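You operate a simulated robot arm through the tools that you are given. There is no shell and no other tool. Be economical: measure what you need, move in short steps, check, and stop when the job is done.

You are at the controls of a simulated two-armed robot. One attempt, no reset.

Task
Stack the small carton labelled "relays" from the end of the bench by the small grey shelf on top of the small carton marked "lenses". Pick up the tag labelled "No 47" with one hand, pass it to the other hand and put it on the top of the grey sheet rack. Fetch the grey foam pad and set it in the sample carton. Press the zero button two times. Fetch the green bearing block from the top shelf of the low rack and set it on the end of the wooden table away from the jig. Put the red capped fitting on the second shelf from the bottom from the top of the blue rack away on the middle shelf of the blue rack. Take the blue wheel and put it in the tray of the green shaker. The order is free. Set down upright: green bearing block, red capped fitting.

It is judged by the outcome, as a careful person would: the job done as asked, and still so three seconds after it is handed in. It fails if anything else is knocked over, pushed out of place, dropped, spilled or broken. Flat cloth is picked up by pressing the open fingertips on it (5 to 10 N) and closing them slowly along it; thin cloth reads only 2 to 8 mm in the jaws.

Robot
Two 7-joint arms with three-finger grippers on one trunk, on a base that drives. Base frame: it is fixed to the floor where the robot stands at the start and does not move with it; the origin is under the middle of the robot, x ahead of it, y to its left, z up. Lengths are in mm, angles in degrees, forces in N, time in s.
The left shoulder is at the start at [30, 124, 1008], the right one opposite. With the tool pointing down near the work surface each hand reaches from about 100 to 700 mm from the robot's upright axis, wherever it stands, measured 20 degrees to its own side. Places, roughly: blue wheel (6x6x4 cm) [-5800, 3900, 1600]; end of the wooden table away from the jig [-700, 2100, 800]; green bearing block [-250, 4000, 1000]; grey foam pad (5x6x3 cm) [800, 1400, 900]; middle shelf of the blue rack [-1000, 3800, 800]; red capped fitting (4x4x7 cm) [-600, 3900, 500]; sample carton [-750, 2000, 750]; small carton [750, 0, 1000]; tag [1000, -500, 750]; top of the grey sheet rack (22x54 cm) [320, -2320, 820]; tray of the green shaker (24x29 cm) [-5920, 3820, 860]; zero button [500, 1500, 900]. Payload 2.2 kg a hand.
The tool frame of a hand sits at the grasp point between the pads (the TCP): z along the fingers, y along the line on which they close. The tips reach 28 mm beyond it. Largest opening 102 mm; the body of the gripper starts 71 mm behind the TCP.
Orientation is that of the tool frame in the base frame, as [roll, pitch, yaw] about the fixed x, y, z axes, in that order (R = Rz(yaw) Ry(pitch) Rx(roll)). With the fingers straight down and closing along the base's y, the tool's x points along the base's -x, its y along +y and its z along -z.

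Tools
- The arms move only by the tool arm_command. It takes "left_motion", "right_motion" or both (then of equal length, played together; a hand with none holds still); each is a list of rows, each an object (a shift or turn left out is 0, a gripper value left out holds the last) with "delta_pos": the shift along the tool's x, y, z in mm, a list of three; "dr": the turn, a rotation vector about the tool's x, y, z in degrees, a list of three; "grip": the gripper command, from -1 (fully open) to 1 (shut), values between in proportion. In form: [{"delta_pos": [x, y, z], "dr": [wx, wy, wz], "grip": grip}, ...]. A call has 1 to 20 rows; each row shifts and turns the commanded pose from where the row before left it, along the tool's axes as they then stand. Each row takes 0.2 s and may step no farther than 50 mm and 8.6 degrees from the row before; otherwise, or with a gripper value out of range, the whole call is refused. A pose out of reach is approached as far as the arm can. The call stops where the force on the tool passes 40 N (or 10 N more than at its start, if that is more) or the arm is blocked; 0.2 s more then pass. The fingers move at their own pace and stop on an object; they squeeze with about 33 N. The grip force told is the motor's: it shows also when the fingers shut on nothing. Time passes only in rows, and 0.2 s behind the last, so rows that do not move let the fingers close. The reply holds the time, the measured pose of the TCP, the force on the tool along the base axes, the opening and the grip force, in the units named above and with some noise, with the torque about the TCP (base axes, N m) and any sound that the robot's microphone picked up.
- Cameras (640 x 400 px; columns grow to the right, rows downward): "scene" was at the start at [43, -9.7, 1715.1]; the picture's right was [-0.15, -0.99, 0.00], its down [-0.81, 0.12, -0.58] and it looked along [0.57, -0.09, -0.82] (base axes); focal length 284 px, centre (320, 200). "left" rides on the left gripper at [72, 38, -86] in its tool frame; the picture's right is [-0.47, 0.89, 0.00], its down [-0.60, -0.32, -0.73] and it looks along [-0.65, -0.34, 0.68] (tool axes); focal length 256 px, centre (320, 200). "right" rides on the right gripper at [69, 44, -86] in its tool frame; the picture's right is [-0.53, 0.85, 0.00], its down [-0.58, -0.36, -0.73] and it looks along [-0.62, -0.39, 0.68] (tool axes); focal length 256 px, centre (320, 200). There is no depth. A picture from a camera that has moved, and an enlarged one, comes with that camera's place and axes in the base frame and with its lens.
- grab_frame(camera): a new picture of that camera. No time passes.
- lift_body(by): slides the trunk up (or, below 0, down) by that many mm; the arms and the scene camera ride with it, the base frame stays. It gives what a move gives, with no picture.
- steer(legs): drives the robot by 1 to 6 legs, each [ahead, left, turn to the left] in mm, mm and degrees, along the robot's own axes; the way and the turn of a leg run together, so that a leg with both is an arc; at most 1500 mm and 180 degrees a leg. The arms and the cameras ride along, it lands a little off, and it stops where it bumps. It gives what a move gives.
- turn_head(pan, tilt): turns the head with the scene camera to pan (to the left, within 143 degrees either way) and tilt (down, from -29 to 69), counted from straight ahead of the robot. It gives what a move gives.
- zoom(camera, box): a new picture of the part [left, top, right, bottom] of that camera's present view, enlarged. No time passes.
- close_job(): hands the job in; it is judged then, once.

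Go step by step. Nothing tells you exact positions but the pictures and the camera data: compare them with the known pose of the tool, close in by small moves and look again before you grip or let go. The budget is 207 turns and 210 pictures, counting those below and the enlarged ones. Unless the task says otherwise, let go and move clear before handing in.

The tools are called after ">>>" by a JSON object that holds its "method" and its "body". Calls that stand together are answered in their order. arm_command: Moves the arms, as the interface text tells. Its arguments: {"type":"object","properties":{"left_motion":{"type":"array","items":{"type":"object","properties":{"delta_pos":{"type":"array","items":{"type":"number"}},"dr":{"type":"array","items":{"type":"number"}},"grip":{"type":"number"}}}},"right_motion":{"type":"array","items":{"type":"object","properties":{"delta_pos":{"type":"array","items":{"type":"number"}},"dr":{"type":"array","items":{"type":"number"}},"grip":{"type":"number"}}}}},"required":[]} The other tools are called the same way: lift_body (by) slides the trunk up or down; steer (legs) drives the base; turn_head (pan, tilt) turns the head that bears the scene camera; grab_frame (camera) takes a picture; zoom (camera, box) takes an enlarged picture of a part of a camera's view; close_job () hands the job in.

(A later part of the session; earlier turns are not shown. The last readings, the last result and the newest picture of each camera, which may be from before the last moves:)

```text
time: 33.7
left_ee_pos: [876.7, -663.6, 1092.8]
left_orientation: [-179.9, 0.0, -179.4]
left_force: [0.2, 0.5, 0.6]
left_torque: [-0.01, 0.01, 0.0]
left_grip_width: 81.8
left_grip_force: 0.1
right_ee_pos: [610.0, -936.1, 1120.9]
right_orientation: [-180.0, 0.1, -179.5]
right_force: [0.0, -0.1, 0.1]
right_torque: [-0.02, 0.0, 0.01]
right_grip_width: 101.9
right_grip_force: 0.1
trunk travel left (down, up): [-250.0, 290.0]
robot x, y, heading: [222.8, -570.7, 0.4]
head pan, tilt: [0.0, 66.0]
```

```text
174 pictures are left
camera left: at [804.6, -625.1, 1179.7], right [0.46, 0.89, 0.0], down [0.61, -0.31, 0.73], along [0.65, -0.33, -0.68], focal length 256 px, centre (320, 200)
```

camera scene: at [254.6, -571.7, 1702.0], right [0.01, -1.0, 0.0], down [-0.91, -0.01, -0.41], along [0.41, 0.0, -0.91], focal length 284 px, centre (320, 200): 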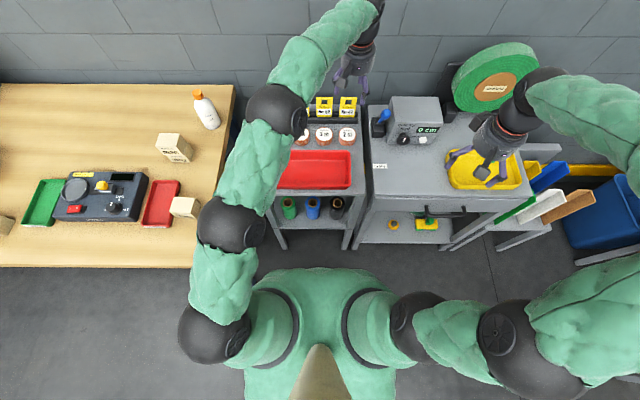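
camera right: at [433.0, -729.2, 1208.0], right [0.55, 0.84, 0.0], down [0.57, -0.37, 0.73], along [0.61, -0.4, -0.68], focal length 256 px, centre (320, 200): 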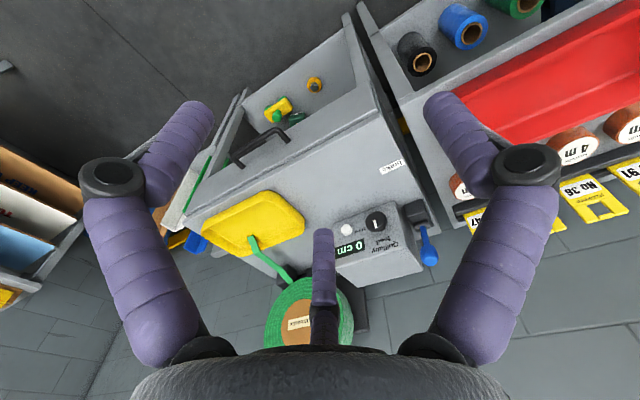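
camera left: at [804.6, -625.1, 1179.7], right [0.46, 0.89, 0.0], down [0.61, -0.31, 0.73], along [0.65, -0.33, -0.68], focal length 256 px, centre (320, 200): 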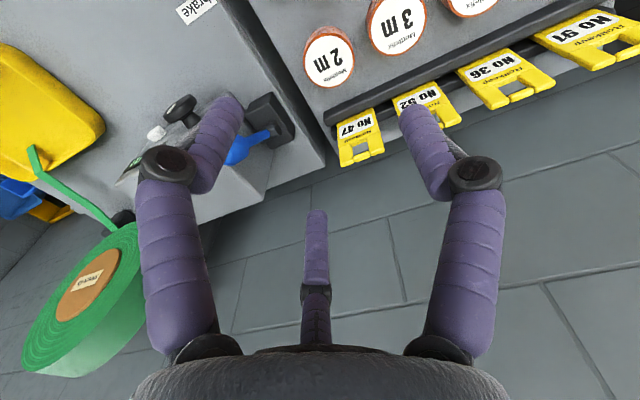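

Tag centre is about (1010, -671), top near z 905. I'll drive forward 130 more (shelf front is at x≈672) so the left hand is above it.

>>> {"method": "steer", "body": {"legs": [[130, 0, 0]]}}

>>> {"method": "arm_command", "body": {"left_motion": [{"dr": [0, 0, 8.5], "grip": -0.2}, {"dr": [0, 0, 8.5]}, {"dr": [0, 0, 8.5]}, {"dr": [0, 0, 8.5]}, {"dr": [0, 0, 8.5]}, {"dr": [0, 0, 8.5]}, {"dr": [0, 0, 8.5]}, {"dr": [0, 0, 8.5]}, {"dr": [0, 0, 8.5]}, {"dr": [0, 0, 8.5]}, {"dr": [0, 0, 5]}, {}]}}

>>> {"method": "grab_frame", "body": {"camera": "left"}}

>>> {"method": "grab_frame", "body": {"camera": "scene"}}

```text
time: 35.0
left_ee_pos: [1010.2, -665.1, 1093.0]
left_orientation: [-179.9, -0.1, -179.7]
left_force: [0.3, -0.1, -0.6]
left_torque: [0.0, 0.0, 0.0]
left_grip_width: 81.5
left_grip_force: 0.0
right_ee_pos: [742.9, -936.0, 1119.7]
right_orientation: [-180.0, -0.1, -179.6]
right_force: [0.7, -0.5, 0.0]
right_torque: [-0.02, 0.0, -0.04]
right_grip_width: 101.9
right_grip_force: 0.0
trunk travel left (down, up): [-250.0, 290.0]
robot x, y, heading: [358.1, -571.5, 0.2]
head pan, tilt: [0.0, 66.0]
```

```text
time: 37.6
left_ee_pos: [1010.1, -665.2, 1094.8]
left_orientation: [180.0, 0.0, 90.1]
left_force: [0.2, 0.4, 0.4]
left_torque: [0.01, 0.0, -0.01]
left_grip_width: 61.4
left_grip_force: 0.1
right_ee_pos: [742.0, -936.9, 1121.1]
right_orientation: [-180.0, 0.1, -179.8]
right_force: [-0.2, 0.6, 0.0]
right_torque: [0.01, 0.0, 0.0]
right_grip_width: 101.8
right_grip_force: 0.2
trunk travel left (down, up): [-250.0, 290.0]
robot x, y, heading: [353.6, -570.2, 0.2]
head pan, tilt: [0.0, 66.0]
```

```text
173 pictures are left
camera left: at [1047.9, -591.9, 1179.8], right [0.89, -0.46, 0.0], down [-0.31, -0.6, 0.73], along [-0.34, -0.65, -0.68], focal length 256 px, centre (320, 200)
```

left: 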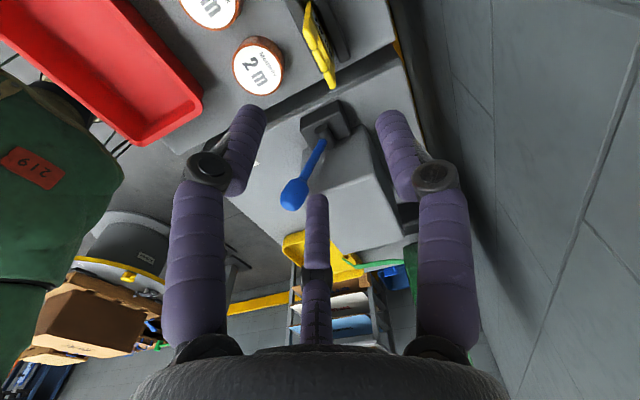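

```text
172 pictures are left
camera scene: at [387.7, -571.0, 1701.9], right [0.0, -1.0, 0.0], down [-0.91, 0.0, -0.41], along [0.41, 0.0, -0.91], focal length 284 px, centre (320, 200)
```

scene: 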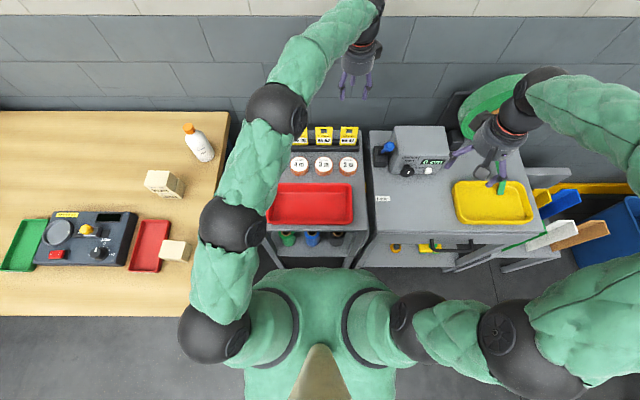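

>>> {"method": "zoom", "body": {"camera": "scene", "box": [290, 40, 410, 160]}}

>>> {"method": "zoom", "body": {"camera": "left", "box": [230, 0, 430, 125]}}

```text
3.33 times, centred on (350, 100) of scene
camera zoom: at [387.7, -571.0, 1701.9], right [0.0, -1.0, 0.0], down [-0.91, 0.0, -0.41], along [0.41, 0.0, -0.91], focal length 946 px, centre (220, 533)
```

zoom: 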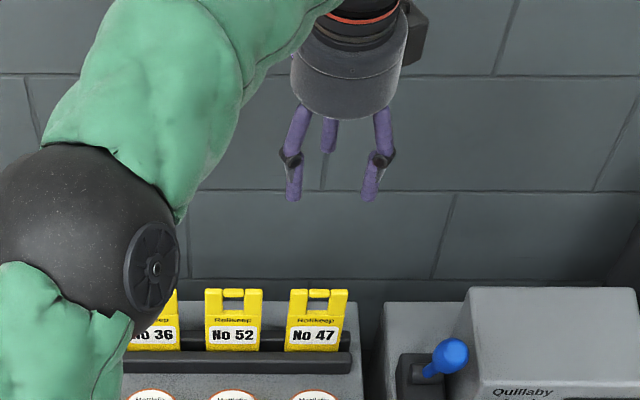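

```text
3.20 times, centred on (330, 62) of left
camera zoom: at [1047.9, -591.9, 1179.8], right [0.89, -0.46, 0.0], down [-0.31, -0.6, 0.73], along [-0.34, -0.65, -0.68], focal length 819 px, centre (288, 640)
```

zoom: 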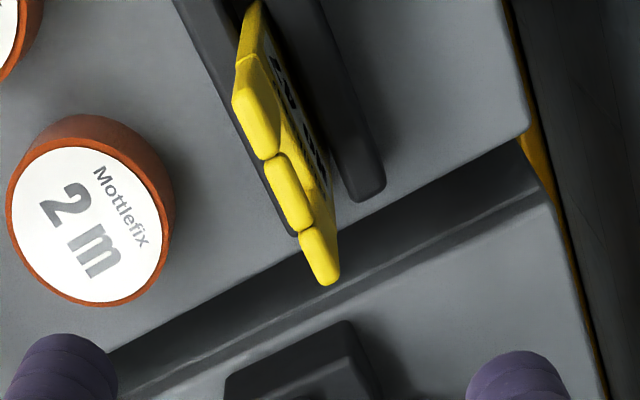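

The tag's top edge is at about (1008, -670, 924), 11 mm thick, standing between two rails. Descending around its top.

>>> {"method": "arm_command", "body": {"left_motion": [{"delta_pos": [-5, -2, 40]}, {"delta_pos": [0, 0, 40]}, {"delta_pos": [0, 0, 40]}, {}]}}

>>> {"method": "zoom", "body": {"camera": "scene", "box": [290, 40, 410, 160]}}

>>> {"method": "grab_frame", "body": {"camera": "left"}}

```text
time: 38.6
left_ee_pos: [1007.6, -669.5, 973.4]
left_orientation: [-179.9, 0.1, 90.3]
left_force: [0.9, 0.1, 0.4]
left_torque: [0.03, -0.01, -0.01]
left_grip_width: 61.1
left_grip_force: 0.1
right_ee_pos: [741.2, -936.7, 1121.4]
right_orientation: [-180.0, -0.1, -179.7]
right_force: [-0.9, -0.7, 0.6]
right_torque: [-0.02, 0.0, -0.02]
right_grip_width: 102.2
right_grip_force: 0.0
trunk travel left (down, up): [-250.0, 290.0]
robot x, y, heading: [360.0, -572.1, 0.5]
head pan, tilt: [0.0, 66.0]
```

```text
3.33 times, centred on (350, 100) of scene
camera zoom: at [387.2, -570.9, 1702.0], right [0.0, -1.0, 0.0], down [-0.91, 0.0, -0.41], along [0.41, 0.0, -0.91], focal length 946 px, centre (220, 533)
```

zoom: 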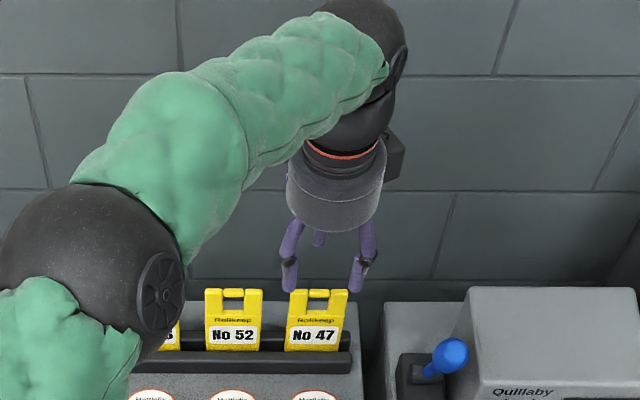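

```text
168 pictures are left
camera left: at [1045.7, -595.8, 1059.2], right [0.89, -0.46, 0.0], down [-0.31, -0.61, 0.73], along [-0.34, -0.65, -0.68], focal length 256 px, centre (320, 200)
```

left: 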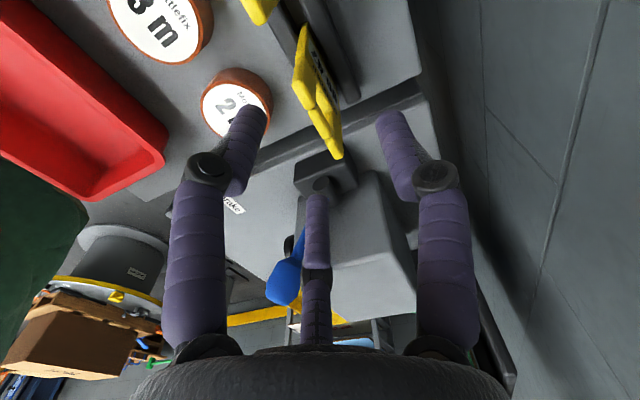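

>>> {"method": "arm_command", "body": {"left_motion": [{"delta_pos": [4, 3, 25]}, {"delta_pos": [0, 0, 20]}, {"delta_pos": [0, 0, 18]}, {}]}}

>>> {"method": "grab_frame", "body": {"camera": "left"}}

```text
time: 39.6
left_ee_pos: [1009.3, -666.7, 909.5]
left_orientation: [-180.0, 0.0, 90.3]
left_force: [-0.6, 0.0, 0.1]
left_torque: [-0.02, -0.01, -0.01]
left_grip_width: 61.3
left_grip_force: 0.1
right_ee_pos: [742.1, -936.3, 1121.5]
right_orientation: [180.0, 0.0, -179.8]
right_force: [0.0, -0.3, -0.3]
right_torque: [0.03, -0.02, 0.0]
right_grip_width: 101.8
right_grip_force: 0.0
trunk travel left (down, up): [-250.0, 290.0]
robot x, y, heading: [355.5, -573.7, 0.2]
head pan, tilt: [0.0, 66.0]
```

```text
167 pictures are left
camera left: at [1047.0, -592.6, 996.0], right [0.89, -0.46, 0.0], down [-0.31, -0.61, 0.73], along [-0.34, -0.65, -0.68], focal length 256 px, centre (320, 200)
```

left: 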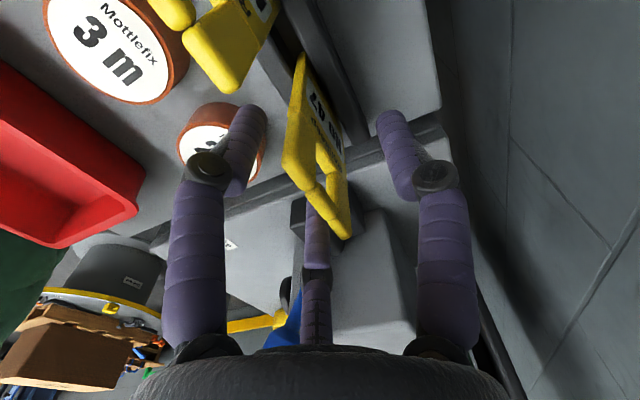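

Tag is centred between the fingers but at its hole; go 18 mm lower so the pads take the solid part, then close.

>>> {"method": "arm_command", "body": {"left_motion": [{"delta_pos": [0, 0, 10]}, {"delta_pos": [0, 0, 8]}, {}, {"grip": 0.4}, {"grip": 0.7}, {"grip": 1}, {}, {}]}}

>>> {"method": "grab_frame", "body": {"camera": "left"}}

```text
time: 41.4
left_ee_pos: [1007.6, -669.3, 890.7]
left_orientation: [-179.8, 0.0, 90.3]
left_force: [-13.0, 0.0, -1.2]
left_torque: [-0.03, 0.92, -0.11]
left_grip_width: 13.4
left_grip_force: 33.3
right_ee_pos: [741.5, -937.3, 1120.3]
right_orientation: [-180.0, 0.1, -179.7]
right_force: [-0.6, -0.1, 0.6]
right_torque: [-0.04, -0.02, 0.01]
right_grip_width: 101.9
right_grip_force: 0.2
trunk travel left (down, up): [-250.0, 290.0]
robot x, y, heading: [359.3, -571.1, 0.3]
head pan, tilt: [0.0, 66.0]
```

```text
166 pictures are left
camera left: at [1046.2, -593.5, 977.3], right [0.89, -0.46, 0.0], down [-0.31, -0.61, 0.73], along [-0.34, -0.65, -0.68], focal length 256 px, centre (320, 200)
```

left: 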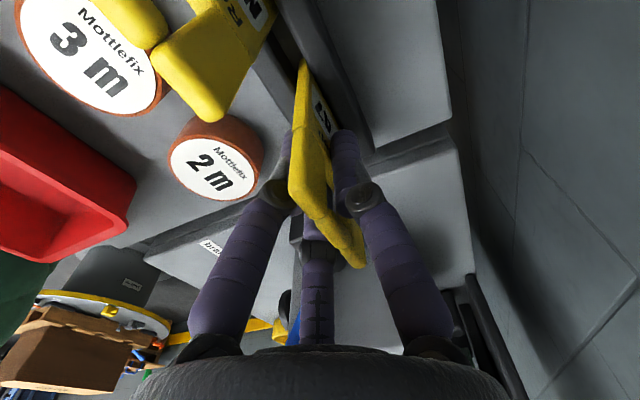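

Gripped (13 mm). Relieve the side force slightly and lift the tag straight up.

>>> {"method": "arm_command", "body": {"left_motion": [{"delta_pos": [0, -2, 0], "grip": 1}, {"delta_pos": [0, 0, -15]}, {"delta_pos": [0, 0, -20]}, {"delta_pos": [0, 0, -30]}, {"delta_pos": [0, 0, -30]}, {"delta_pos": [0, 0, -40]}, {"delta_pos": [0, 0, -40]}, {"delta_pos": [0, 0, -40]}, {}]}}

>>> {"method": "grab_frame", "body": {"camera": "left"}}

>>> {"method": "zoom", "body": {"camera": "scene", "box": [290, 0, 410, 160]}}

```text
time: 43.4
left_ee_pos: [1008.9, -669.1, 1110.3]
left_orientation: [-179.9, 0.0, 90.3]
left_force: [0.5, -0.7, -0.7]
left_torque: [0.0, 0.01, 0.0]
left_grip_width: 13.2
left_grip_force: 32.9
right_ee_pos: [742.3, -937.7, 1120.2]
right_orientation: [180.0, -0.1, -179.7]
right_force: [0.8, 0.2, 0.3]
right_torque: [0.0, 0.02, 0.0]
right_grip_width: 102.1
right_grip_force: 0.1
trunk travel left (down, up): [-250.0, 290.0]
robot x, y, heading: [353.3, -574.9, 0.5]
head pan, tilt: [0.0, 66.0]
```

```text
165 pictures are left
camera left: at [1047.5, -595.8, 1195.7], right [0.89, -0.46, 0.0], down [-0.31, -0.61, 0.73], along [-0.34, -0.65, -0.68], focal length 256 px, centre (320, 200)
```

left: 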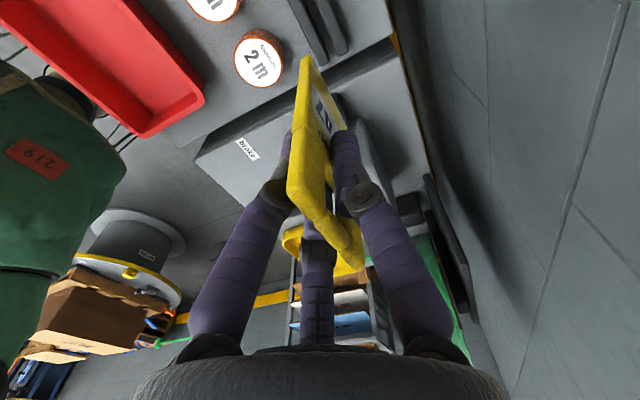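

```text
2.50 times, centred on (350, 80) of scene
camera zoom: at [388.3, -571.1, 1701.9], right [0.0, -1.0, 0.0], down [-0.91, 0.0, -0.41], along [0.41, 0.0, -0.91], focal length 709 px, centre (245, 500)
```

zoom: 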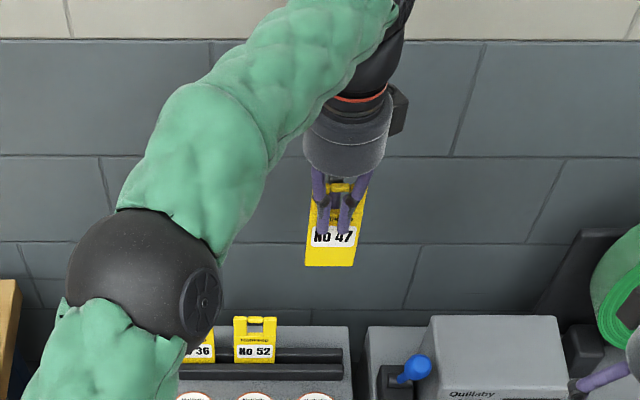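

The tag is out cleanly and the others are undisturbed. I'll back away from the shelf, then set up the handover in free space.

>>> {"method": "steer", "body": {"legs": [[-300, 0, 0]]}}

>>> {"method": "arm_command", "body": {"right_motion": [{"dr": [0, 0, -8.5]}, {"dr": [0, 0, -8.5]}, {"dr": [0, 0, -8.5]}, {"dr": [0, 0, -8.5]}, {"dr": [0, 0, -8.5]}, {"dr": [0, 0, -8.5]}, {"dr": [0, 0, -8.5]}, {"dr": [0, 0, -8.5]}, {"dr": [0, 0, -8.5]}, {"dr": [0, 0, -8.5]}, {"dr": [0, 0, -5]}, {}]}}

>>> {"method": "arm_command", "body": {"right_motion": [{"dr": [0, -8.5, 0]}, {"dr": [0, -8.5, 0]}, {"dr": [0, -8.5, 0]}, {"dr": [0, -8.5, 0]}, {"dr": [0, -8.5, 0]}, {"dr": [0, -8.5, 0]}, {"dr": [0, -8.5, 0]}, {"dr": [0, -8.5, 0]}, {"dr": [0, -8.5, 0]}, {"dr": [0, -8.5, 0]}, {"dr": [0, -5, 0]}, {}]}}

>>> {"method": "grab_frame", "body": {"camera": "scene"}}

```text
time: 45.5
left_ee_pos: [696.8, -674.0, 1111.4]
left_orientation: [180.0, 0.0, 89.9]
left_force: [-0.1, 0.5, -0.6]
left_torque: [0.01, -0.01, 0.0]
left_grip_width: 13.3
left_grip_force: 33.2
right_ee_pos: [428.1, -939.4, 1120.7]
right_orientation: [-180.0, 0.0, 180.0]
right_force: [-0.2, -0.4, 0.3]
right_torque: [-0.01, -0.02, -0.03]
right_grip_width: 102.0
right_grip_force: 0.1
trunk travel left (down, up): [-250.0, 290.0]
robot x, y, heading: [47.9, -573.1, -0.2]
head pan, tilt: [0.0, 66.0]
```

```text
time: 48.1
left_ee_pos: [697.4, -673.5, 1110.7]
left_orientation: [-179.9, -0.1, 90.0]
left_force: [1.2, 0.7, -0.3]
left_torque: [-0.02, -0.02, -0.02]
left_grip_width: 13.0
left_grip_force: 33.2
right_ee_pos: [428.7, -938.8, 1120.8]
right_orientation: [-180.0, 0.0, -89.9]
right_force: [0.4, -0.3, 0.4]
right_torque: [0.0, -0.01, 0.01]
right_grip_width: 102.0
right_grip_force: 0.1
trunk travel left (down, up): [-250.0, 290.0]
robot x, y, heading: [44.2, -574.1, 0.1]
head pan, tilt: [0.0, 66.0]
```

```text
time: 50.7
left_ee_pos: [696.9, -673.8, 1110.7]
left_orientation: [-179.9, 0.1, 90.0]
left_force: [-0.1, 0.5, -0.4]
left_torque: [-0.01, 0.0, 0.01]
left_grip_width: 13.4
left_grip_force: 33.0
right_ee_pos: [428.9, -939.4, 1119.5]
right_orientation: [22.4, 89.8, 112.3]
right_force: [0.3, 0.2, 0.5]
right_torque: [0.03, 0.01, 0.01]
right_grip_width: 101.9
right_grip_force: 0.0
trunk travel left (down, up): [-250.0, 290.0]
robot x, y, heading: [47.2, -572.0, 0.1]
head pan, tilt: [0.0, 66.0]
```

```text
163 pictures are left
camera scene: at [77.1, -571.8, 1702.0], right [0.0, -1.0, 0.0], down [-0.91, 0.0, -0.41], along [0.41, 0.0, -0.91], focal length 284 px, centre (320, 200)
```

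scene: 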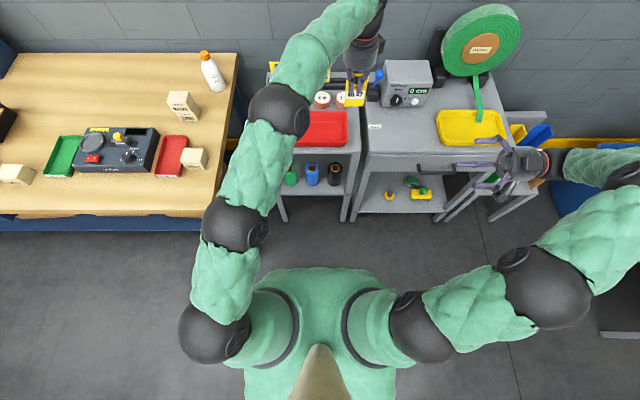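

The right hand points at the left. Bringing the left hand with the tag back into the middle and narrowing the right grip.

>>> {"method": "arm_command", "body": {"left_motion": [{"delta_pos": [9, -45, -16]}, {"delta_pos": [9, -45, -16]}, {"delta_pos": [9, -45, -16]}, {"delta_pos": [9, -45, -16]}, {"delta_pos": [9, -45, -16]}, {}], "right_motion": [{"grip": 0.1}, {"delta_pos": [0, -8, 40]}, {"delta_pos": [0, -8, 40]}, {"delta_pos": [0, -8, 40]}, {"delta_pos": [0, -8, 20]}, {}]}}

>>> {"method": "turn_head", "body": {"pan": 0, "tilt": 45}}

>>> {"method": "grab_frame", "body": {"camera": "scene"}}

>>> {"method": "grab_frame", "body": {"camera": "right"}}

```text
time: 52.1
left_ee_pos: [473.6, -629.4, 1193.9]
left_orientation: [-179.9, 0.0, 90.0]
left_force: [0.7, -0.2, -0.7]
left_torque: [-0.02, 0.04, 0.04]
left_grip_width: 13.2
left_grip_force: 32.2
right_ee_pos: [463.6, -796.6, 1118.2]
right_orientation: [72.5, 89.9, 162.4]
right_force: [0.6, -0.1, -0.8]
right_torque: [0.0, 0.01, 0.01]
right_grip_width: 46.0
right_grip_force: 0.1
trunk travel left (down, up): [-250.0, 290.0]
robot x, y, heading: [49.1, -576.0, 0.1]
head pan, tilt: [0.0, 66.0]
```

```text
time: 52.9
left_ee_pos: [472.3, -629.0, 1194.7]
left_orientation: [-179.8, 0.1, 90.0]
left_force: [-0.4, 0.0, -0.5]
left_torque: [-0.01, -0.03, 0.02]
left_grip_width: 13.2
left_grip_force: 33.3
right_ee_pos: [461.4, -797.0, 1118.1]
right_orientation: [73.7, 89.8, 163.7]
right_force: [-0.2, 0.6, -0.5]
right_torque: [-0.01, -0.01, 0.03]
right_grip_width: 45.9
right_grip_force: 0.0
trunk travel left (down, up): [-250.0, 290.0]
robot x, y, heading: [45.0, -570.7, -0.1]
head pan, tilt: [0.0, 45.0]
```

```text
162 pictures are left
camera scene: at [99.1, -571.9, 1727.9], right [0.0, -1.0, 0.0], down [-0.71, 0.0, -0.71], along [0.71, 0.0, -0.71], focal length 284 px, centre (320, 200)
```

scene: 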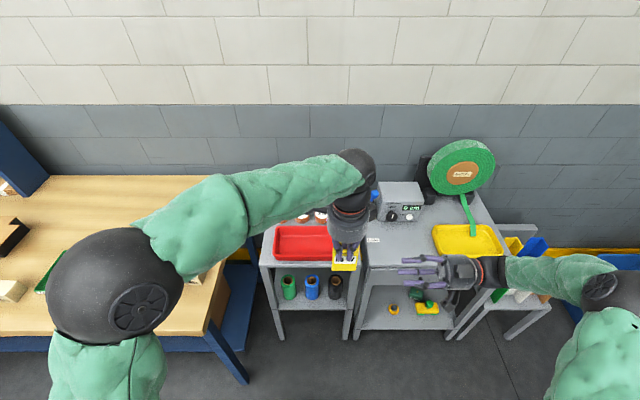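

```text
161 pictures are left
camera right: at [417.1, -883.3, 1050.6], right [-0.84, 0.0, 0.54], down [0.36, -0.73, 0.58], along [0.39, 0.68, 0.62], focal length 256 px, centre (320, 200)
```

right: 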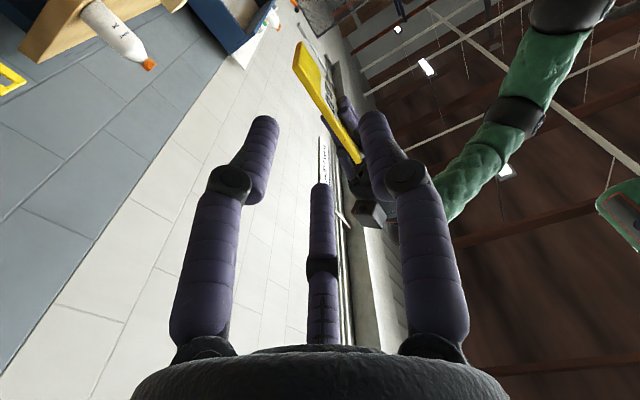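

>>> {"method": "arm_command", "body": {"right_motion": [{"delta_pos": [-7, -8, 40]}, {"delta_pos": [0, 0, 40]}, {"delta_pos": [0, 0, 30]}, {}]}}

>>> {"method": "grab_frame", "body": {"camera": "right"}}

>>> {"method": "zoom", "body": {"camera": "scene", "box": [290, 190, 450, 300]}}

```text
time: 53.9
left_ee_pos: [474.0, -629.6, 1195.8]
left_orientation: [-179.9, 0.0, 90.0]
left_force: [0.5, 3.6, -0.3]
left_torque: [0.12, -0.04, 0.1]
left_grip_width: 13.0
left_grip_force: 33.2
right_ee_pos: [469.7, -688.6, 1127.6]
right_orientation: [56.3, 89.8, 146.4]
right_force: [-1.4, -3.2, -0.3]
right_torque: [0.06, -0.07, 0.0]
right_grip_width: 45.5
right_grip_force: 0.0
trunk travel left (down, up): [-250.0, 290.0]
robot x, y, heading: [47.3, -572.1, -0.3]
head pan, tilt: [0.0, 45.0]
```

```text
160 pictures are left
camera right: at [425.8, -775.9, 1058.1], right [-0.84, 0.0, 0.54], down [0.36, -0.73, 0.58], along [0.39, 0.68, 0.62], focal length 256 px, centre (320, 200)
```

right: 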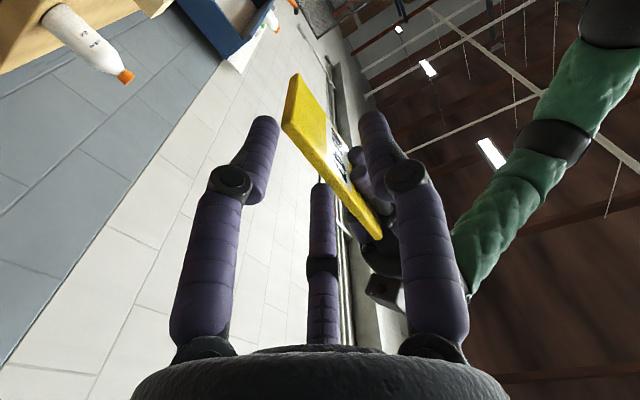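

```text
3.64 times, centred on (370, 245) of scene
camera zoom: at [99.0, -572.5, 1728.0], right [0.0, -1.0, 0.0], down [-0.71, 0.0, -0.71], along [0.71, 0.0, -0.71], focal length 1032 px, centre (138, 36)
```

zoom: 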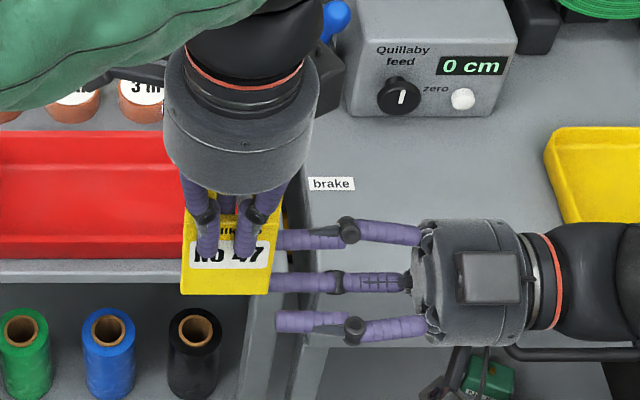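

A slight contact shows the finger grazing the tag's edge. Back off a little, open wider, shift and re-approach.

>>> {"method": "arm_command", "body": {"right_motion": [{"delta_pos": [0, 0, -15]}, {"grip": -0.2}, {"delta_pos": [4, -3, 0]}, {}]}}

>>> {"method": "arm_command", "body": {"right_motion": [{"delta_pos": [0, 0, 15]}, {"delta_pos": [0, 0, 10]}, {}]}}

>>> {"method": "zoom", "body": {"camera": "scene", "box": [290, 190, 450, 300]}}

>>> {"method": "grab_frame", "body": {"camera": "right"}}

```text
time: 54.9
left_ee_pos: [473.2, -628.6, 1195.3]
left_orientation: [-180.0, 0.0, 90.1]
left_force: [-0.4, -0.1, 0.1]
left_torque: [0.0, 0.02, 0.0]
left_grip_width: 13.1
left_grip_force: 33.0
right_ee_pos: [472.3, -702.4, 1122.5]
right_orientation: [-88.3, 89.9, 1.6]
right_force: [0.4, -0.3, 0.3]
right_torque: [0.01, -0.02, -0.02]
right_grip_width: 61.3
right_grip_force: 0.1
trunk travel left (down, up): [-250.0, 290.0]
robot x, y, heading: [49.7, -571.4, 0.2]
head pan, tilt: [0.0, 45.0]
```

```text
time: 55.7
left_ee_pos: [473.9, -628.3, 1195.2]
left_orientation: [-179.8, 0.0, 90.0]
left_force: [0.1, 0.0, -0.6]
left_torque: [0.0, 0.01, -0.05]
left_grip_width: 13.0
left_grip_force: 32.9
right_ee_pos: [471.3, -681.0, 1123.8]
right_orientation: [-85.1, 90.0, 5.0]
right_force: [-0.6, 0.7, -0.4]
right_torque: [-0.02, -0.04, 0.01]
right_grip_width: 61.6
right_grip_force: 0.0
trunk travel left (down, up): [-250.0, 290.0]
robot x, y, heading: [44.9, -573.2, 0.2]
head pan, tilt: [0.0, 45.0]
```

```text
3.64 times, centred on (370, 245) of scene
camera zoom: at [98.8, -571.7, 1728.0], right [0.0, -1.0, 0.0], down [-0.71, 0.0, -0.71], along [0.71, 0.0, -0.71], focal length 1032 px, centre (138, 36)
```

zoom: 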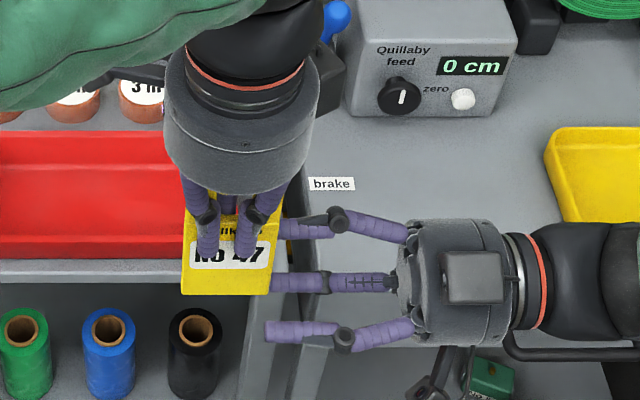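

```text
157 pictures are left
camera right: at [427.5, -766.6, 1055.5], right [-0.84, 0.0, 0.53], down [0.36, -0.73, 0.58], along [0.39, 0.68, 0.62], focal length 256 px, centre (320, 200)
```

right: 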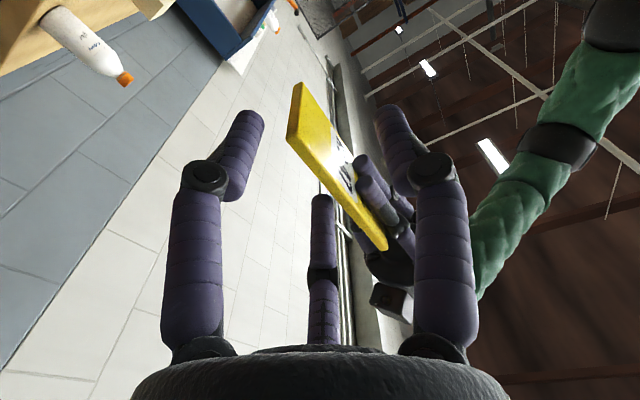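

Clear now. Advance and close the right hand on the tag.

>>> {"method": "arm_command", "body": {"right_motion": [{"delta_pos": [0, 0, 12]}, {"delta_pos": [0, 0, 12]}, {"delta_pos": [0, 0, 11]}, {}]}}

>>> {"method": "arm_command", "body": {"right_motion": [{"grip": 0.4}, {"grip": 0.7}, {"grip": 1}, {}, {}]}}

>>> {"method": "zoom", "body": {"camera": "scene", "box": [290, 190, 450, 300]}}

```text
time: 56.7
left_ee_pos: [473.5, -629.1, 1195.6]
left_orientation: [-179.9, -0.1, 90.0]
left_force: [-0.5, 0.5, 0.2]
left_torque: [0.02, 0.05, -0.01]
left_grip_width: 13.0
left_grip_force: 32.8
right_ee_pos: [471.5, -644.7, 1122.9]
right_orientation: [73.9, 90.0, 163.7]
right_force: [-0.2, 0.0, 0.2]
right_torque: [0.02, -0.04, 0.01]
right_grip_width: 61.5
right_grip_force: 0.2
trunk travel left (down, up): [-250.0, 290.0]
robot x, y, heading: [44.8, -573.0, -0.0]
head pan, tilt: [0.0, 45.0]
```

```text
time: 57.9
left_ee_pos: [470.5, -628.9, 1191.7]
left_orientation: [-179.4, -0.3, 89.9]
left_force: [-35.6, -4.4, -17.4]
left_torque: [0.53, 1.7, -0.24]
left_grip_width: 13.4
left_grip_force: 33.4
right_ee_pos: [473.7, -644.6, 1125.4]
right_orientation: [-28.4, 89.8, 61.2]
right_force: [35.6, 3.6, 17.2]
right_torque: [-0.54, 0.81, -0.31]
right_grip_width: 13.5
right_grip_force: 33.6
trunk travel left (down, up): [-250.0, 290.0]
robot x, y, heading: [49.9, -572.9, -0.3]
head pan, tilt: [0.0, 45.0]
```

```text
3.64 times, centred on (370, 245) of scene
camera zoom: at [98.9, -571.8, 1728.0], right [0.0, -1.0, 0.0], down [-0.71, 0.0, -0.71], along [0.71, 0.0, -0.71], focal length 1032 px, centre (138, 36)
```

zoom: 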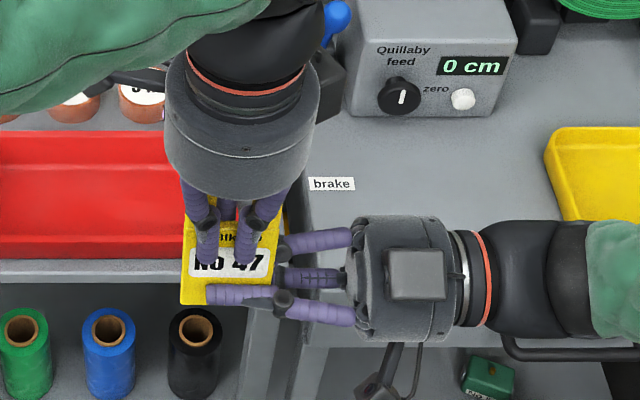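

Both hands hold the tag (13 mm each). Now open the left hand and draw it up.

>>> {"method": "arm_command", "body": {"left_motion": [{"grip": 0.6}, {"grip": 0.2}, {"grip": -0.2}, {}, {}]}}

>>> {"method": "arm_command", "body": {"left_motion": [{"delta_pos": [0, 0, -20]}, {"delta_pos": [0, 0, -30]}, {"delta_pos": [0, 0, -40]}, {"delta_pos": [0, 0, -40]}, {}]}}

>>> {"method": "zoom", "body": {"camera": "scene", "box": [290, 150, 450, 300]}}

```text
time: 59.1
left_ee_pos: [473.5, -630.3, 1195.5]
left_orientation: [179.9, 0.0, 90.0]
left_force: [-0.1, -1.4, 0.5]
left_torque: [0.0, -0.02, 0.0]
left_grip_width: 61.1
left_grip_force: 0.1
right_ee_pos: [471.9, -644.5, 1123.4]
right_orientation: [78.2, 89.8, 168.2]
right_force: [0.5, 0.0, -1.0]
right_torque: [-0.03, 0.0, 0.04]
right_grip_width: 12.9
right_grip_force: 32.9
trunk travel left (down, up): [-250.0, 290.0]
robot x, y, heading: [46.1, -571.7, 0.4]
head pan, tilt: [0.0, 45.0]
```

```text
time: 60.3
left_ee_pos: [471.9, -630.1, 1322.6]
left_orientation: [179.9, 0.0, 90.0]
left_force: [0.0, -0.1, 0.2]
left_torque: [-0.01, 0.0, -0.01]
left_grip_width: 61.0
left_grip_force: 0.1
right_ee_pos: [472.0, -644.4, 1122.6]
right_orientation: [82.0, 89.9, 172.0]
right_force: [-0.1, 0.4, 0.4]
right_torque: [-0.02, 0.02, 0.0]
right_grip_width: 12.9
right_grip_force: 33.1
trunk travel left (down, up): [-250.0, 290.0]
robot x, y, heading: [50.0, -572.3, 0.2]
head pan, tilt: [0.0, 45.0]
```

```text
2.67 times, centred on (370, 225) of scene
camera zoom: at [99.1, -571.6, 1728.0], right [0.0, -1.0, 0.0], down [-0.71, 0.0, -0.71], along [0.71, 0.0, -0.71], focal length 756 px, centre (187, 133)
```

zoom: 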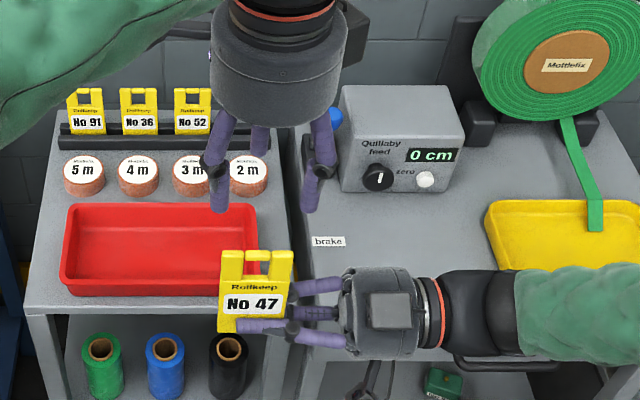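

Handover done. Next: turn right towards the sheet rack and drive partway, then look.

>>> {"method": "steer", "body": {"legs": [[-100, 0, 0], [0, 0, -90]]}}

>>> {"method": "turn_head", "body": {"pan": 0, "tilt": 35}}

>>> {"method": "grab_frame", "body": {"camera": "scene"}}

```text
time: 65.3
left_ee_pos: [-117.1, -998.2, 1323.1]
left_orientation: [-179.9, 0.0, -0.5]
left_force: [0.4, 0.4, 0.8]
left_torque: [0.0, -0.02, -0.04]
left_grip_width: 61.2
left_grip_force: 0.1
right_ee_pos: [-132.0, -997.5, 1122.8]
right_orientation: [69.6, 89.9, 69.2]
right_force: [0.4, 0.3, 0.3]
right_torque: [0.0, -0.02, 0.01]
right_grip_width: 12.5
right_grip_force: 33.1
trunk travel left (down, up): [-250.0, 290.0]
robot x, y, heading: [-57.4, -571.4, -90.5]
head pan, tilt: [0.0, 45.0]
```

```text
time: 66.1
left_ee_pos: [-117.5, -997.8, 1322.7]
left_orientation: [-179.9, 0.0, -0.5]
left_force: [0.7, 0.9, -1.1]
left_torque: [0.01, 0.02, 0.01]
left_grip_width: 61.1
left_grip_force: 0.1
right_ee_pos: [-131.1, -996.8, 1124.2]
right_orientation: [79.4, 89.9, 78.9]
right_force: [-0.2, 0.2, -0.3]
right_torque: [-0.01, 0.03, 0.03]
right_grip_width: 12.7
right_grip_force: 33.4
trunk travel left (down, up): [-250.0, 290.0]
robot x, y, heading: [-52.6, -571.0, -90.4]
head pan, tilt: [0.0, 35.0]
```

```text
154 pictures are left
camera scene: at [-55.7, -630.0, 1742.8], right [-1.0, 0.01, 0.0], down [0.01, 0.57, -0.82], along [-0.01, -0.82, -0.57], focal length 284 px, centre (320, 200)
```

scene: 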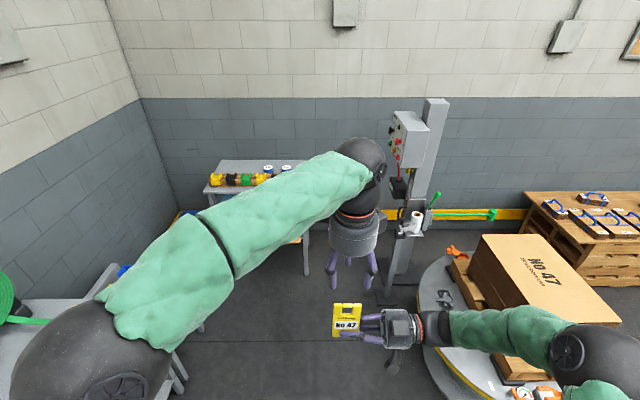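

>>> {"method": "steer", "body": {"legs": [[400, 150, 0], [450, 200, 0]]}}

>>> {"method": "grab_frame", "body": {"camera": "scene"}}

```text
time: 71.2
left_ee_pos: [228.3, -1864.7, 1322.7]
left_orientation: [-179.9, 0.1, -0.2]
left_force: [0.6, -0.8, -0.5]
left_torque: [-0.02, 0.01, 0.02]
left_grip_width: 61.1
left_grip_force: 0.0
right_ee_pos: [212.3, -1863.4, 1122.1]
right_orientation: [90.4, 90.0, 90.0]
right_force: [-0.1, 0.0, -0.4]
right_torque: [-0.01, -0.04, 0.01]
right_grip_width: 12.8
right_grip_force: 32.8
trunk travel left (down, up): [-250.0, 290.0]
robot x, y, heading: [284.6, -1441.5, -90.3]
head pan, tilt: [0.0, 35.0]
```

```text
153 pictures are left
camera scene: at [287.2, -1496.3, 1742.8], right [-1.0, 0.01, 0.0], down [0.0, 0.57, -0.82], along [-0.01, -0.82, -0.57], focal length 284 px, centre (320, 200)
```

scene: 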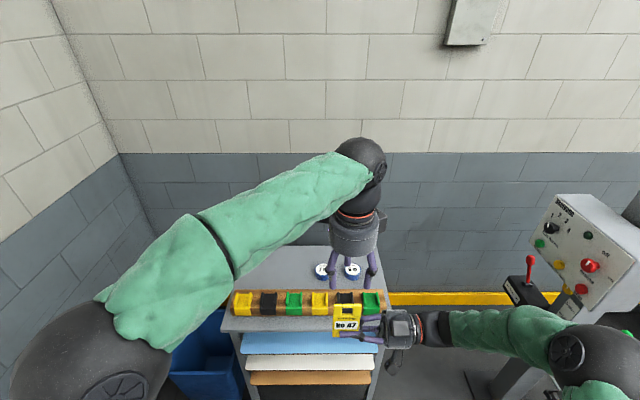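

The rack top is free behind the block strip and to the left of the two tape rolls. I'll pull the left hand back for a clear view.

>>> {"method": "arm_command", "body": {"left_motion": [{"delta_pos": [40, -20, 0]}, {"delta_pos": [40, -20, 0]}, {"delta_pos": [40, -20, 0]}, {"delta_pos": [40, -20, 0]}, {"delta_pos": [40, -20, 0]}, {"delta_pos": [40, -20, 0]}, {"delta_pos": [40, -20, 0]}, {}]}}

>>> {"method": "steer", "body": {"legs": [[250, 60, 0]]}}

>>> {"method": "turn_head", "body": {"pan": 0, "tilt": 50}}

>>> {"method": "grab_frame", "body": {"camera": "scene"}}

```text
time: 73.0
left_ee_pos: [505.9, -1725.1, 1320.4]
left_orientation: [-179.9, -0.1, -0.2]
left_force: [0.4, -0.8, 0.4]
left_torque: [0.05, 0.0, 0.0]
left_grip_width: 61.1
left_grip_force: 0.2
right_ee_pos: [211.8, -1863.2, 1123.6]
right_orientation: [70.1, 89.9, 69.8]
right_force: [-0.6, -0.4, 0.6]
right_torque: [0.01, 0.01, -0.02]
right_grip_width: 12.7
right_grip_force: 33.0
trunk travel left (down, up): [-250.0, 290.0]
robot x, y, heading: [286.8, -1438.4, -90.2]
head pan, tilt: [0.0, 35.0]
```

```text
time: 74.9
left_ee_pos: [565.1, -1981.1, 1319.2]
left_orientation: [-179.9, 0.0, -0.2]
left_force: [0.4, 0.2, -0.6]
left_torque: [0.03, 0.01, 0.02]
left_grip_width: 61.1
left_grip_force: 0.0
right_ee_pos: [270.9, -2117.5, 1124.1]
right_orientation: [92.6, 90.0, 92.3]
right_force: [0.8, -0.1, 0.4]
right_torque: [-0.01, -0.03, 0.06]
right_grip_width: 12.8
right_grip_force: 33.2
trunk travel left (down, up): [-250.0, 290.0]
robot x, y, heading: [343.1, -1689.2, -90.2]
head pan, tilt: [0.0, 35.0]
```

```text
time: 75.7
left_ee_pos: [565.5, -1979.5, 1319.6]
left_orientation: [-179.9, 0.0, -0.3]
left_force: [0.8, 0.1, 0.3]
left_torque: [-0.02, 0.01, -0.02]
left_grip_width: 60.9
left_grip_force: 0.1
right_ee_pos: [270.7, -2117.5, 1123.8]
right_orientation: [81.0, 89.9, 80.6]
right_force: [0.0, -0.6, -0.1]
right_torque: [0.01, 0.03, 0.0]
right_grip_width: 12.8
right_grip_force: 33.1
trunk travel left (down, up): [-250.0, 290.0]
robot x, y, heading: [344.4, -1693.9, -90.5]
head pan, tilt: [0.0, 50.0]
```

```text
152 pictures are left
camera scene: at [344.7, -1738.4, 1721.2], right [-1.0, 0.01, 0.0], down [0.0, 0.77, -0.64], along [0.0, -0.64, -0.77], focal length 284 px, centre (320, 200)
```

scene: 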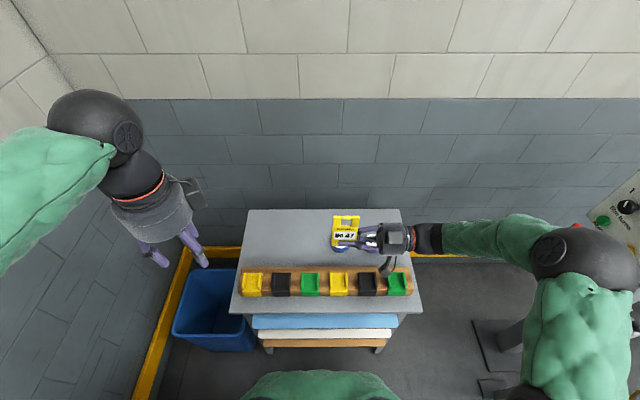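

Rack's free area spans about x 330–600, y −2200..−2430. I'll rotate the tag to near-flat (roll 90° then tilt down 40°) in the air.

>>> {"method": "arm_command", "body": {"right_motion": [{"dr": [0, 0, 8.5]}, {"dr": [0, 0, 8.5]}, {"dr": [0, 0, 8.5]}, {"dr": [0, 0, 8.5]}, {"dr": [0, 0, 8.5]}, {"dr": [0, 0, 8.5]}, {"dr": [0, 0, 8.5]}, {"dr": [0, 0, 8.5]}, {"dr": [0, 0, 8.5]}, {"dr": [0, 0, 8.5]}, {"dr": [0, 0, 5]}, {"dr": [8, 0, 0]}, {"dr": [8, 0, 0]}, {"dr": [8, 0, 0]}, {"dr": [8, 0, 0]}, {"dr": [8, 0, 0]}, {}]}}

>>> {"method": "grab_frame", "body": {"camera": "scene"}}

>>> {"method": "grab_frame", "body": {"camera": "right"}}

```text
time: 79.3
left_ee_pos: [566.0, -1979.7, 1319.7]
left_orientation: [-179.9, 0.0, -0.3]
left_force: [0.3, -0.2, -0.1]
left_torque: [0.0, -0.03, 0.01]
left_grip_width: 61.3
left_grip_force: 0.0
right_ee_pos: [269.9, -2117.2, 1123.1]
right_orientation: [130.0, -0.1, 89.7]
right_force: [1.0, -0.3, 0.3]
right_torque: [0.01, 0.0, -0.01]
right_grip_width: 12.7
right_grip_force: 32.7
trunk travel left (down, up): [-250.0, 290.0]
robot x, y, heading: [341.3, -1692.5, -90.3]
head pan, tilt: [0.0, 50.0]
```

```text
151 pictures are left
camera scene: at [344.3, -1738.8, 1721.1], right [-1.0, 0.01, 0.0], down [0.0, 0.77, -0.64], along [0.0, -0.64, -0.77], focal length 284 px, centre (320, 200)
```

scene: 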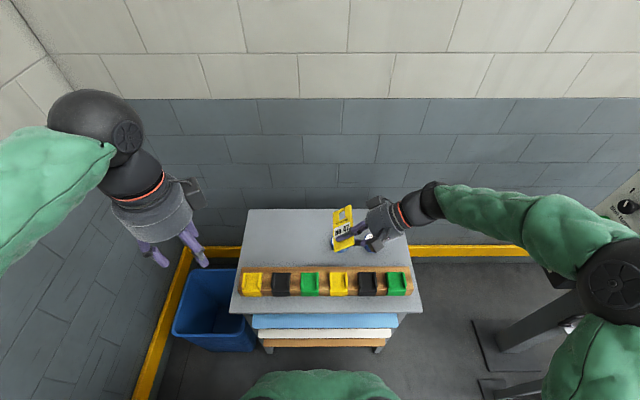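

```text
150 pictures are left
camera right: at [232.4, -2049.4, 1213.3], right [0.54, -0.54, 0.65], down [-0.8, -0.57, 0.19], along [0.27, -0.62, -0.74], focal length 256 px, centre (320, 200)
```

right: 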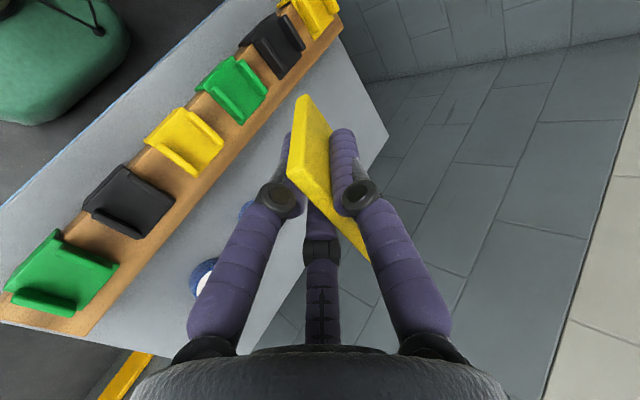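

Rolls are at about x 153 and 269, y −2250. Moving the tag to over the free area.

>>> {"method": "arm_command", "body": {"right_motion": [{"delta_pos": [-25.5, 2.9, 34.6]}, {"delta_pos": [-25.5, 2.9, 34.6]}, {"delta_pos": [-25.5, 2.9, 34.6]}, {"delta_pos": [-25.5, 2.9, 34.6]}, {"delta_pos": [-25.5, 2.9, 34.6]}, {"delta_pos": [-25.5, 2.9, 34.6]}, {}]}}

>>> {"method": "zoom", "body": {"camera": "scene", "box": [220, 160, 440, 320]}}

>>> {"method": "grab_frame", "body": {"camera": "right"}}

```text
time: 80.9
left_ee_pos: [564.6, -1979.3, 1319.7]
left_orientation: [180.0, 0.1, -0.3]
left_force: [-0.3, -0.1, -0.5]
left_torque: [0.0, -0.04, 0.01]
left_grip_width: 61.1
left_grip_force: 0.0
right_ee_pos: [438.1, -2270.2, 1005.4]
right_orientation: [130.0, 0.0, 89.8]
right_force: [0.7, 0.7, -0.5]
right_torque: [0.02, 0.01, -0.06]
right_grip_width: 12.9
right_grip_force: 32.7
trunk travel left (down, up): [-250.0, 290.0]
robot x, y, heading: [344.8, -1691.2, -90.2]
head pan, tilt: [0.0, 50.0]
```

```text
2.50 times, centred on (330, 240) of scene
camera zoom: at [344.1, -1737.5, 1721.2], right [-1.0, 0.01, 0.0], down [0.0, 0.77, -0.64], along [0.0, -0.64, -0.77], focal length 709 px, centre (295, 100)
```

zoom: 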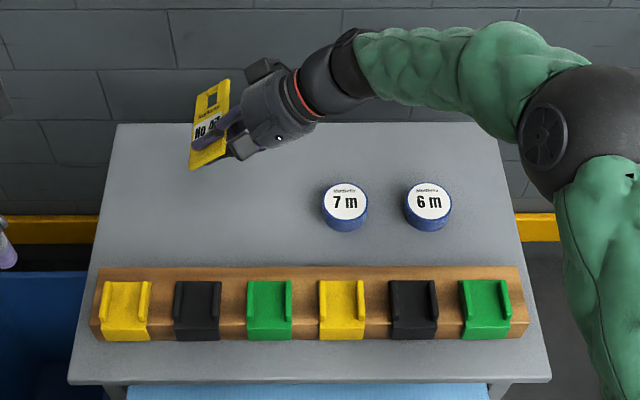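

```text
148 pictures are left
camera right: at [400.2, -2201.7, 1095.6], right [0.54, -0.54, 0.65], down [-0.8, -0.57, 0.19], along [0.27, -0.62, -0.74], focal length 256 px, centre (320, 200)
```

right: 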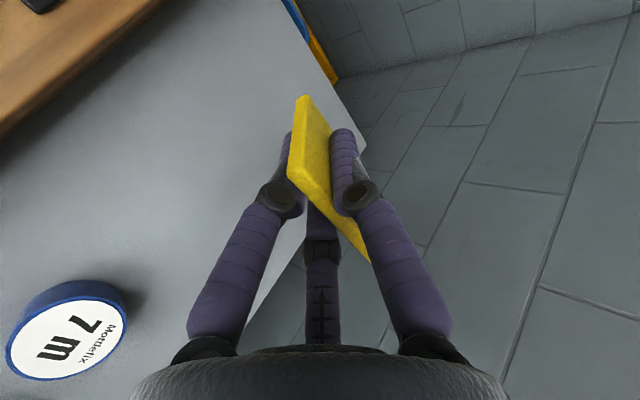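

>>> {"method": "arm_command", "body": {"right_motion": [{"delta_pos": [0, -33, 27.6]}, {"delta_pos": [0, -33, 27.6]}, {"delta_pos": [0, -26, 21.7]}, {}]}}

>>> {"method": "zoom", "body": {"camera": "scene", "box": [220, 160, 380, 280]}}

>>> {"method": "grab_frame", "body": {"camera": "right"}}

```text
time: 81.9
left_ee_pos: [565.3, -1980.6, 1319.8]
left_orientation: [179.9, 0.1, -0.3]
left_force: [0.4, -0.3, -0.2]
left_torque: [0.02, 0.0, 0.02]
left_grip_width: 61.2
left_grip_force: 0.1
right_ee_pos: [438.9, -2270.7, 883.8]
right_orientation: [130.0, 0.0, 89.7]
right_force: [-0.1, 0.0, 0.3]
right_torque: [0.05, 0.02, -0.03]
right_grip_width: 12.7
right_grip_force: 32.9
trunk travel left (down, up): [-250.0, 290.0]
robot x, y, heading: [340.9, -1696.5, -90.3]
head pan, tilt: [0.0, 50.0]
```

```text
3.33 times, centred on (300, 220) of scene
camera zoom: at [344.9, -1738.2, 1721.2], right [-1.0, 0.01, 0.0], down [0.0, 0.77, -0.64], along [0.0, -0.64, -0.77], focal length 946 px, centre (387, 133)
```

zoom: 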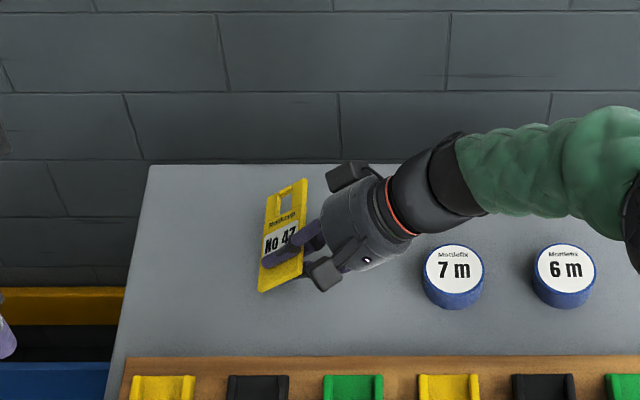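

```text
146 pictures are left
camera right: at [401.1, -2202.9, 973.9], right [0.54, -0.54, 0.65], down [-0.8, -0.57, 0.19], along [0.27, -0.62, -0.74], focal length 256 px, centre (320, 200)
```

right: 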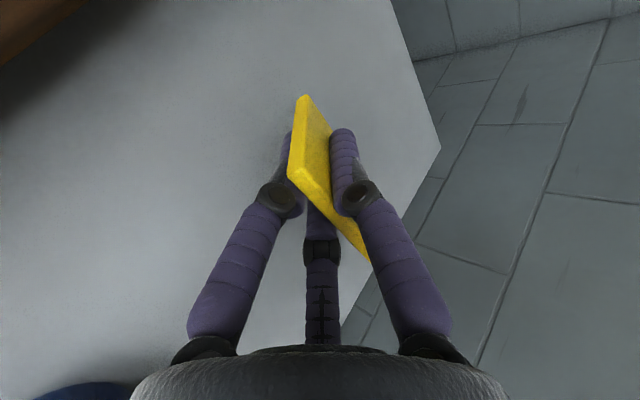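

Continue down in small steps until contact.

>>> {"method": "arm_command", "body": {"right_motion": [{"delta_pos": [0, -7.7, 6.4]}, {}, {"delta_pos": [0, -3.1, 2.6]}, {}, {"delta_pos": [0, -3.1, 2.6]}, {}, {"delta_pos": [0, -3.1, 2.6]}, {}]}}

```text
time: 83.7
left_ee_pos: [565.8, -1980.3, 1319.8]
left_orientation: [-179.9, 0.1, -0.3]
left_force: [0.9, -0.1, 1.1]
left_torque: [0.0, -0.05, 0.0]
left_grip_width: 61.2
left_grip_force: 0.1
right_ee_pos: [438.6, -2270.4, 861.9]
right_orientation: [130.0, 0.1, 89.7]
right_force: [0.0, -0.6, -0.4]
right_torque: [0.01, 0.03, 0.0]
right_grip_width: 12.6
right_grip_force: 33.2
trunk travel left (down, up): [-250.0, 290.0]
robot x, y, heading: [345.6, -1695.9, -90.5]
head pan, tilt: [0.0, 50.0]
```

>>> {"method": "arm_command", "body": {"right_motion": [{"delta_pos": [0, -3.1, 2.6]}, {}, {"delta_pos": [0, -3.1, 2.6]}, {}, {"delta_pos": [0, -3.1, 2.6]}, {}]}}

>>> {"method": "zoom", "body": {"camera": "scene", "box": [240, 190, 360, 280]}}

```text
time: 85.1
left_ee_pos: [565.4, -1979.7, 1319.2]
left_orientation: [-179.9, 0.1, -0.3]
left_force: [-0.2, 0.2, 0.0]
left_torque: [-0.06, 0.02, 0.01]
left_grip_width: 61.0
left_grip_force: 0.0
right_ee_pos: [438.1, -2271.2, 848.9]
right_orientation: [129.9, 0.0, 89.8]
right_force: [-0.6, 0.3, 0.9]
right_torque: [0.03, 0.03, -0.02]
right_grip_width: 12.6
right_grip_force: 32.9
trunk travel left (down, up): [-250.0, 290.0]
robot x, y, heading: [346.4, -1695.1, -90.3]
head pan, tilt: [0.0, 50.0]
```

```text
4.44 times, centred on (300, 235) of scene
camera zoom: at [344.8, -1738.5, 1721.1], right [-1.0, 0.01, 0.0], down [0.0, 0.77, -0.64], along [0.0, -0.64, -0.77], focal length 1261 px, centre (409, 44)
```

zoom: 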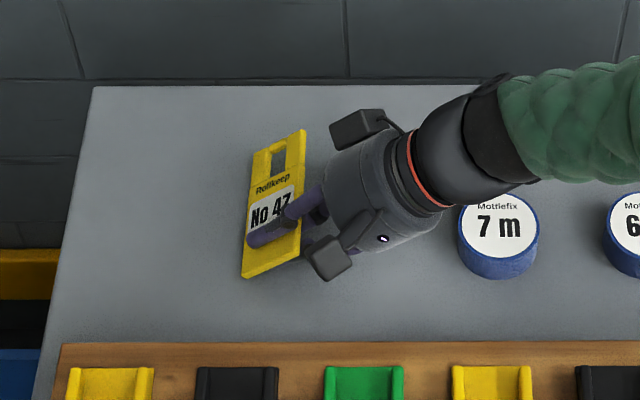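

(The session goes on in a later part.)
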